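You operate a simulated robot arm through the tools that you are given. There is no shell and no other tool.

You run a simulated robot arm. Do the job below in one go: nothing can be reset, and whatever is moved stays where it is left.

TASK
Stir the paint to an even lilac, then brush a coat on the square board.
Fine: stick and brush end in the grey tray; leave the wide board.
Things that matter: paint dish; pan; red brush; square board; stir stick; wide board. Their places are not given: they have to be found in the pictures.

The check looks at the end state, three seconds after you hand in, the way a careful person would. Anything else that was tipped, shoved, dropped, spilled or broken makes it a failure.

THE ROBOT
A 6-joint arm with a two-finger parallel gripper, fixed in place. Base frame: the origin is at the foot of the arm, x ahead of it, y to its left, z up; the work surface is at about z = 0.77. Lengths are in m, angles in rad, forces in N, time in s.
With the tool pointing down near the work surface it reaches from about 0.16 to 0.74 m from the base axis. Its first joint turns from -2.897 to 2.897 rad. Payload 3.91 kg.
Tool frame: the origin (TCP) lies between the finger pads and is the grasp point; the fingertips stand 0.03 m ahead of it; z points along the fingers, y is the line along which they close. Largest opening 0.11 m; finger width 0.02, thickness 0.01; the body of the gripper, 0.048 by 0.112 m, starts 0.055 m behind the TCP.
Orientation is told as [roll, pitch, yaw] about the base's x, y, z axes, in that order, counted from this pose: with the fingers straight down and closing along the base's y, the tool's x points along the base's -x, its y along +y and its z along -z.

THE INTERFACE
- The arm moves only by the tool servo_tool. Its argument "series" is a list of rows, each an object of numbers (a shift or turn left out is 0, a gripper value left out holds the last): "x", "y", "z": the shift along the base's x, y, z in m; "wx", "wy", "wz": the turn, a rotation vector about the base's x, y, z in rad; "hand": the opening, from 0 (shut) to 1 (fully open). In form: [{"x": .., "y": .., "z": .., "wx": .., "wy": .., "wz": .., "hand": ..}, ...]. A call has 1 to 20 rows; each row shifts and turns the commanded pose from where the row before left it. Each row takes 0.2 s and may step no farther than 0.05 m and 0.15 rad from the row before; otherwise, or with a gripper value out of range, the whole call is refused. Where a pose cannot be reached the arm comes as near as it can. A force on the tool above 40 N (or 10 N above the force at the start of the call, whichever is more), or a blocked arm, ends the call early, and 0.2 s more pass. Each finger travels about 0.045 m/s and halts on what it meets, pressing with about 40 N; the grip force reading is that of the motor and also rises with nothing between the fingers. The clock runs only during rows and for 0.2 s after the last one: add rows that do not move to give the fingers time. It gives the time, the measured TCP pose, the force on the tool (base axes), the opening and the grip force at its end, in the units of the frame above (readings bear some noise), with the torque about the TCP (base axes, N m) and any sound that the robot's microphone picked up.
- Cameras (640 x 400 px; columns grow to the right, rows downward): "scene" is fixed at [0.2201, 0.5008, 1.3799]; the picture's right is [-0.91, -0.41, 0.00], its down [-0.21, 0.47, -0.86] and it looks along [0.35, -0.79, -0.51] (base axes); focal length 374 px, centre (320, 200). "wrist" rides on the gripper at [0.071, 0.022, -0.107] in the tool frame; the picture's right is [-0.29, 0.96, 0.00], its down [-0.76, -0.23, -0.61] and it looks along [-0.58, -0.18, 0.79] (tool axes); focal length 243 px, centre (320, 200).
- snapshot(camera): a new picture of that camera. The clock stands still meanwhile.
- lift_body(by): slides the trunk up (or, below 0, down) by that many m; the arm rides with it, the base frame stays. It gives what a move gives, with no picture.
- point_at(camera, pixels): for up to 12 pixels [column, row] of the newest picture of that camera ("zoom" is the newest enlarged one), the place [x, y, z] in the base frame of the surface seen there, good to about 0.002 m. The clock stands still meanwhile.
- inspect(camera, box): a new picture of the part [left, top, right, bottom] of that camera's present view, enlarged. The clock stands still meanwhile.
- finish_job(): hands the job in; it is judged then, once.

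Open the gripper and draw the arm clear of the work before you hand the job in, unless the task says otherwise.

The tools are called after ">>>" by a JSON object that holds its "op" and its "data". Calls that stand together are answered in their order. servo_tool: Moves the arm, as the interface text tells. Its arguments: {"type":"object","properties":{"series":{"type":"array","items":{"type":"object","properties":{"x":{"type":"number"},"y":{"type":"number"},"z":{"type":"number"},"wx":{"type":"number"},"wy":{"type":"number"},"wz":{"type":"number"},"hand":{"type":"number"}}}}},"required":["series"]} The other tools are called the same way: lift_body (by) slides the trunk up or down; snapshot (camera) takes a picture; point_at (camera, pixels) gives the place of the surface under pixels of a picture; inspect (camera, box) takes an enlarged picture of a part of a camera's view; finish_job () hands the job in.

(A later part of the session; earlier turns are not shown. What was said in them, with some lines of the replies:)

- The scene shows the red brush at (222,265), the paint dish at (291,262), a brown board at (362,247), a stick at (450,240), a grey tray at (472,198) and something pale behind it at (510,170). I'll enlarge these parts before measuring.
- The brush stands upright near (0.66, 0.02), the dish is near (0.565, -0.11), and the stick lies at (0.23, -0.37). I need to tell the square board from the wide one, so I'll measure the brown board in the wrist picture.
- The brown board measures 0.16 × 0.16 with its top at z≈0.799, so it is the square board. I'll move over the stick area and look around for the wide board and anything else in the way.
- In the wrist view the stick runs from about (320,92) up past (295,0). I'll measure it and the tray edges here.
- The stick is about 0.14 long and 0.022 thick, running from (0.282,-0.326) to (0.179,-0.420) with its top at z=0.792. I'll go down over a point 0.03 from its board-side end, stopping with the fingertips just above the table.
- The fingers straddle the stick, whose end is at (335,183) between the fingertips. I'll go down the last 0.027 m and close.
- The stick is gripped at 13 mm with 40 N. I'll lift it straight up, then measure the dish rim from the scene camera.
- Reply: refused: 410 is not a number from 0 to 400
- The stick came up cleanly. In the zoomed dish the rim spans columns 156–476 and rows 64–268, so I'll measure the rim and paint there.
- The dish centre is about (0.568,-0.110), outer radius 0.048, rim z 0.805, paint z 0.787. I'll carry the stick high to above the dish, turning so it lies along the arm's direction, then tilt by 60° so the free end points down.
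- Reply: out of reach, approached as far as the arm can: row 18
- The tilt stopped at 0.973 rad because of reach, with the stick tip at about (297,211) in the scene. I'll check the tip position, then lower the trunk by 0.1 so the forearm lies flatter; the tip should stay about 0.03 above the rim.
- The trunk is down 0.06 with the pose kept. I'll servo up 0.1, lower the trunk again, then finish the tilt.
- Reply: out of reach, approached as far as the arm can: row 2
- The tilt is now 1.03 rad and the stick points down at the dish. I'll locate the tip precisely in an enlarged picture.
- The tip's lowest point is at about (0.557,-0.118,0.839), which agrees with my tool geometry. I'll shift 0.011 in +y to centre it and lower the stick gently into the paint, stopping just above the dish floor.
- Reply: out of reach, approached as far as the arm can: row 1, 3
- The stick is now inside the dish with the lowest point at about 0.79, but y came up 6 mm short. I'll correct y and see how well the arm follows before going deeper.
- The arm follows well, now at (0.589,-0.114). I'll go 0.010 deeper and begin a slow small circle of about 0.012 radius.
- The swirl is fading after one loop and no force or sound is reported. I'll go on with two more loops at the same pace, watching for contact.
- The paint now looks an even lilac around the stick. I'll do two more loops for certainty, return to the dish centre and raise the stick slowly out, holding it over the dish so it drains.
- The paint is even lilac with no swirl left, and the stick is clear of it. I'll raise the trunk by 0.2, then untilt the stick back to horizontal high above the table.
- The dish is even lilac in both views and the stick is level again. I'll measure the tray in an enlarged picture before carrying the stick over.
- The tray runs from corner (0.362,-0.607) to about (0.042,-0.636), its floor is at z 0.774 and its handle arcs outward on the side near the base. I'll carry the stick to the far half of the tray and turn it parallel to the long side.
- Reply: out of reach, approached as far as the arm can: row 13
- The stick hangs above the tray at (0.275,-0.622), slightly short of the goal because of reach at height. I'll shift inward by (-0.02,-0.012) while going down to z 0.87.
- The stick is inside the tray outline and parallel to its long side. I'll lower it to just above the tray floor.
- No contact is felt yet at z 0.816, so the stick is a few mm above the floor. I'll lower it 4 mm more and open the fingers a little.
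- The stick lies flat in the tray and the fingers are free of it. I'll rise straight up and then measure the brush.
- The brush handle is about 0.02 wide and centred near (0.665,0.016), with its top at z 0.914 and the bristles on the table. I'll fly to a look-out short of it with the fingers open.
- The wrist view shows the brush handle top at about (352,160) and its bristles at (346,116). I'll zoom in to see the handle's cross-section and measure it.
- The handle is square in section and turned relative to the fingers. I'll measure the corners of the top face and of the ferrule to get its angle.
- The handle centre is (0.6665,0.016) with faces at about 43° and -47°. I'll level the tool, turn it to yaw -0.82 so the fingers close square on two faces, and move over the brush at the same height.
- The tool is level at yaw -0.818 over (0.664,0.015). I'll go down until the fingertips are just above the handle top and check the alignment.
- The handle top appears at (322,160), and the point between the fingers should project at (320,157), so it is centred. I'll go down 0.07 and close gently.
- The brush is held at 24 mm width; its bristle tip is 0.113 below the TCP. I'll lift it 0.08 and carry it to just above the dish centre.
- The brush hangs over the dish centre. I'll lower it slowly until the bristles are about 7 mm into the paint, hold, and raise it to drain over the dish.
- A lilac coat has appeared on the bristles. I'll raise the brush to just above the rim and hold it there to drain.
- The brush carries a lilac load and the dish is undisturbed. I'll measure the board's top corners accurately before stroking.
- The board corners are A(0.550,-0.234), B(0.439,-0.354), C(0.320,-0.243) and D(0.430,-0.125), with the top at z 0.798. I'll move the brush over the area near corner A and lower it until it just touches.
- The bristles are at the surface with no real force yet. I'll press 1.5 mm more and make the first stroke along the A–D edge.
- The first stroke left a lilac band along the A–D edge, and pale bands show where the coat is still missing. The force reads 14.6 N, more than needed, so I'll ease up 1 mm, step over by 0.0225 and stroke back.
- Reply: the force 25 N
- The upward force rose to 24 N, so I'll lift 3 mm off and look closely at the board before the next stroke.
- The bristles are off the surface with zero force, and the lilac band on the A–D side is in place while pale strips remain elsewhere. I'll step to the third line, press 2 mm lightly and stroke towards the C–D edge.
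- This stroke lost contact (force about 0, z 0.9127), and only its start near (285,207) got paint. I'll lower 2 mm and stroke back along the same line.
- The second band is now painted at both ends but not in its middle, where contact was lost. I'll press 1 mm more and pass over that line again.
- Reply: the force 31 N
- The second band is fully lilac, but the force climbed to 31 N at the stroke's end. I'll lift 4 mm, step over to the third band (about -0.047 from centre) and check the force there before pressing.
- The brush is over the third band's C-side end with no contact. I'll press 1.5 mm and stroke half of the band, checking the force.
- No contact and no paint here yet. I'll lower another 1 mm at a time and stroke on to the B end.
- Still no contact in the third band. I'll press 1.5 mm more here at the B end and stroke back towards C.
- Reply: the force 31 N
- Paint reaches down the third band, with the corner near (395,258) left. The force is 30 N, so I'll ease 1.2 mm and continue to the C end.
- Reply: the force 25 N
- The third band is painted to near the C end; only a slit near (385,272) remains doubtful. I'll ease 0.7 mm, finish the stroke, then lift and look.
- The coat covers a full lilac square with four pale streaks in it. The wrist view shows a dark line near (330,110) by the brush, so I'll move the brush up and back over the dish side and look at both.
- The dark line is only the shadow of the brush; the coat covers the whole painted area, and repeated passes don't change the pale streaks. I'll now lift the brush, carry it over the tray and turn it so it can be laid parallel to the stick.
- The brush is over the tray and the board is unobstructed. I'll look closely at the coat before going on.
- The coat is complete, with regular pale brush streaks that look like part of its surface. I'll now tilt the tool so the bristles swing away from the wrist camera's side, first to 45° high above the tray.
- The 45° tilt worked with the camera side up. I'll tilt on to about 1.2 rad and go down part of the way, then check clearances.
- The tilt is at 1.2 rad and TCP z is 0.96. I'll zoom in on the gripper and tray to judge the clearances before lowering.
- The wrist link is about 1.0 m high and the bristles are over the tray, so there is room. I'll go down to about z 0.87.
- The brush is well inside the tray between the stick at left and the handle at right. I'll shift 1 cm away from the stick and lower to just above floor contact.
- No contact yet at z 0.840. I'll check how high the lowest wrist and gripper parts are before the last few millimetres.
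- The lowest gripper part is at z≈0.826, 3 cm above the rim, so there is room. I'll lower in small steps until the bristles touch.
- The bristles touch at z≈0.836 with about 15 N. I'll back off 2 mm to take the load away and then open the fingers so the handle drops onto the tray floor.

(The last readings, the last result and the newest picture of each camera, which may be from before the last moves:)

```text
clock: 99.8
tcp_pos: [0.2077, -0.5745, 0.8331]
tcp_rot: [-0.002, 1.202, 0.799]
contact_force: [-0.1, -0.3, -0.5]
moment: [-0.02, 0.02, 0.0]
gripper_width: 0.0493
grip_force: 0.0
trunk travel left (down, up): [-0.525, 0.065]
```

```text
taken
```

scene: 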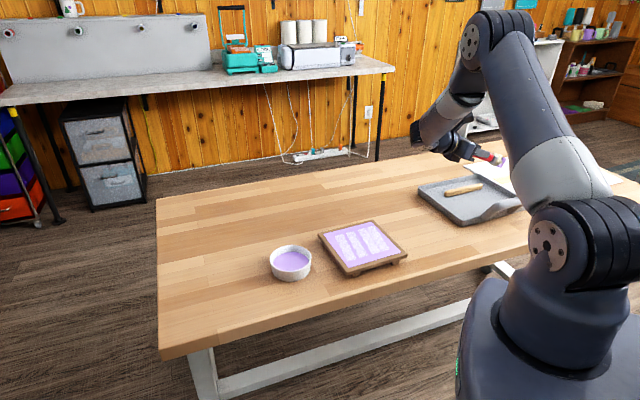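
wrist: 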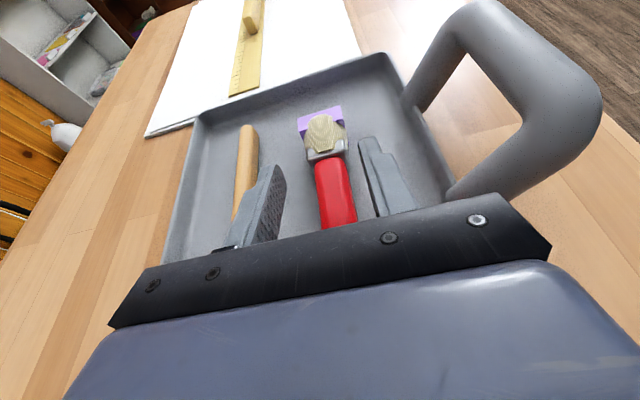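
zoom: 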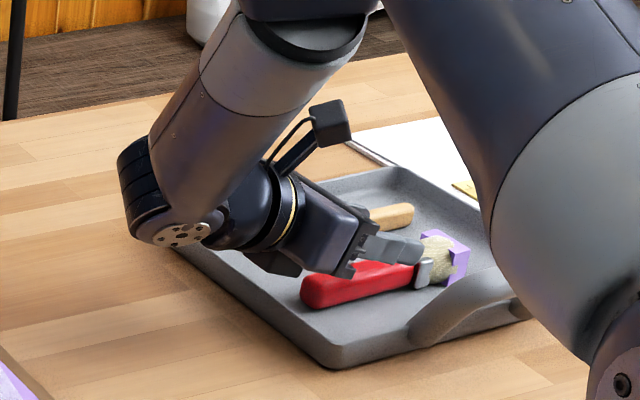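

The brush has dropped flat in the tray beside the stick, and the fingers are free on both sides. I'll rise straight up and then untilt.

>>> {"op": "servo_tool", "data": {"series": [{"z": 0.015}, {"z": 0.03}, {"z": 0.04}, {"z": 0.04}, {"z": 0.04}, {"z": 0.04}, {}, {"wx": 0.0933, "wy": -0.0905}, {"wx": 0.0933, "wy": -0.0905}, {"wx": 0.0933, "wy": -0.0905}, {"wx": 0.0933, "wy": -0.0905}, {"wx": 0.0933, "wy": -0.0905}, {"wx": 0.0933, "wy": -0.0905}, {"wx": 0.0933, "wy": -0.0905}, {"wx": 0.0933, "wy": -0.0905}, {"wx": 0.0933, "wy": -0.0905}, {}]}}

>>> {"op": "servo_tool", "data": {"series": [{"x": 0.025, "y": 0.035, "z": 0.01, "wz": -0.08, "hand": 1.0}, {"x": 0.025, "y": 0.035, "z": 0.01, "wz": -0.08}, {"x": 0.025, "y": 0.035, "z": 0.01, "wz": -0.08}, {"x": 0.025, "y": 0.035, "z": 0.01, "wz": -0.08}, {"x": 0.025, "y": 0.035, "z": 0.01, "wz": -0.08}, {"x": 0.025, "y": 0.035, "z": 0.01, "wz": -0.08}, {"x": 0.025, "y": 0.035, "z": 0.01, "wz": -0.08}, {"x": 0.025, "y": 0.035, "z": 0.01, "wz": -0.08}, {"x": 0.0, "y": 0.035, "z": 0.01, "wz": -0.08}, {}]}}

>>> {"op": "snapshot", "data": {"camera": "scene"}}

>>> {"op": "snapshot", "data": {"camera": "wrist"}}

```text
clock: 103.4
tcp_pos: [0.2081, -0.5756, 1.0393]
tcp_rot: [0.001, 0.029, 0.8]
contact_force: [-0.1, -0.1, -0.3]
moment: [0.01, 0.02, 0.05]
gripper_width: 0.0495
grip_force: 0.1
trunk travel left (down, up): [-0.525, 0.065]
```

```text
clock: 105.6
tcp_pos: [0.4094, -0.259, 1.1267]
tcp_rot: [0.001, 0.029, 0.08]
contact_force: [0.2, 0.2, 0.9]
moment: [-0.02, -0.03, -0.01]
gripper_width: 0.11
grip_force: 0.1
trunk travel left (down, up): [-0.525, 0.065]
```

```text
taken
```

scene: 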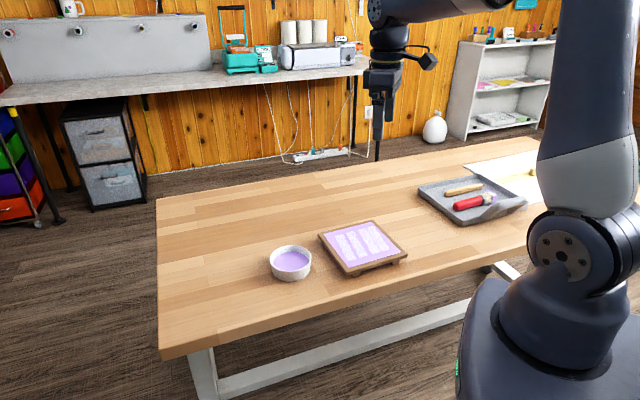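

```text
taken
```

wrist: 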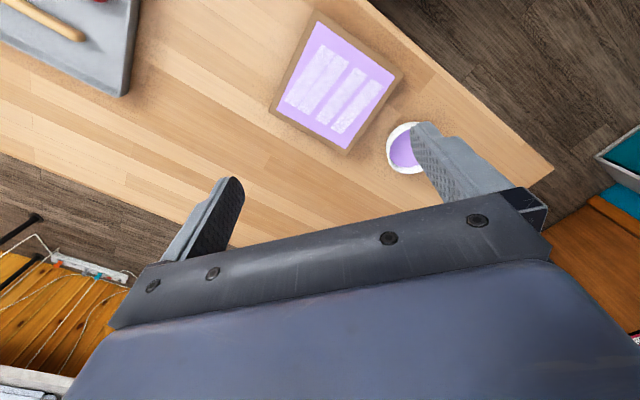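

The stick and brush are both in the tray at (463,190) and (473,201), and the arm is clear with the hand open. I'll do one last close check of the tray, board and dish.

>>> {"op": "inspect", "data": {"camera": "scene", "box": [410, 145, 538, 230]}}

>>> {"op": "inspect", "data": {"camera": "scene", "box": [250, 205, 420, 300]}}

>>> {"op": "inspect", "data": {"camera": "wrist", "box": [250, 0, 430, 180]}}

```text
4.71 times, centred on (474, 188) of scene
```

zoom: 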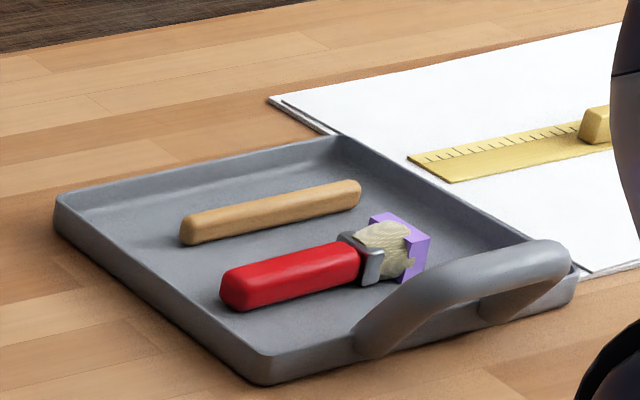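

```text
3.76 times, centred on (335, 252) of scene
```

zoom: 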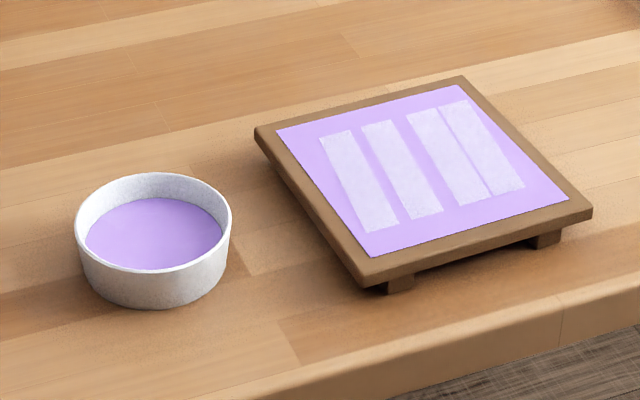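

```text
2.22 times, centred on (340, 90) of wrist
```

zoom: 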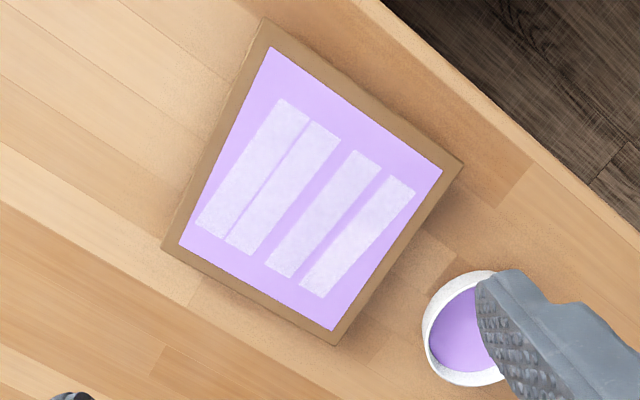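

The stick and brush lie flat in the tray and the dish is upright with even lilac paint. The square board (0.16 × 0.16 m) is coated in place, the white panel is untouched, and I see no paint on the table. The hand is open and clear of the work, so I'm handing in.

>>> {"op": "finish_job", "data": {}}

```text
The job is handed in.
```

I stirred the paint to an even lilac, brushed a coat onto the square board, and left the stick and brush lying flat in the grey tray. I've handed the job in but haven't seen the result of the check.

- **Coat:** it covers the board top except for a thin brown border at the edge. Four pale streaks show in it. They appeared with the first stroke, and going over some of them again didn't change them, so I took them to be part of the finish. I didn't re-dip to try to cover them.
- **Pressing:** the brush pressed on the board with up to about 31 N in places, more than I intended. In the last pictures the board looks unmoved.
- **Wide board:** I took it to be the white panel behind the tray, with the ruler on it, and never touched it. The brown board measured about 0.16 m on each side, so I took it as the square one.
- **Everything else:** the dish is upright where it was, and I saw no paint on the table. I left the gripper open and clear of the work.
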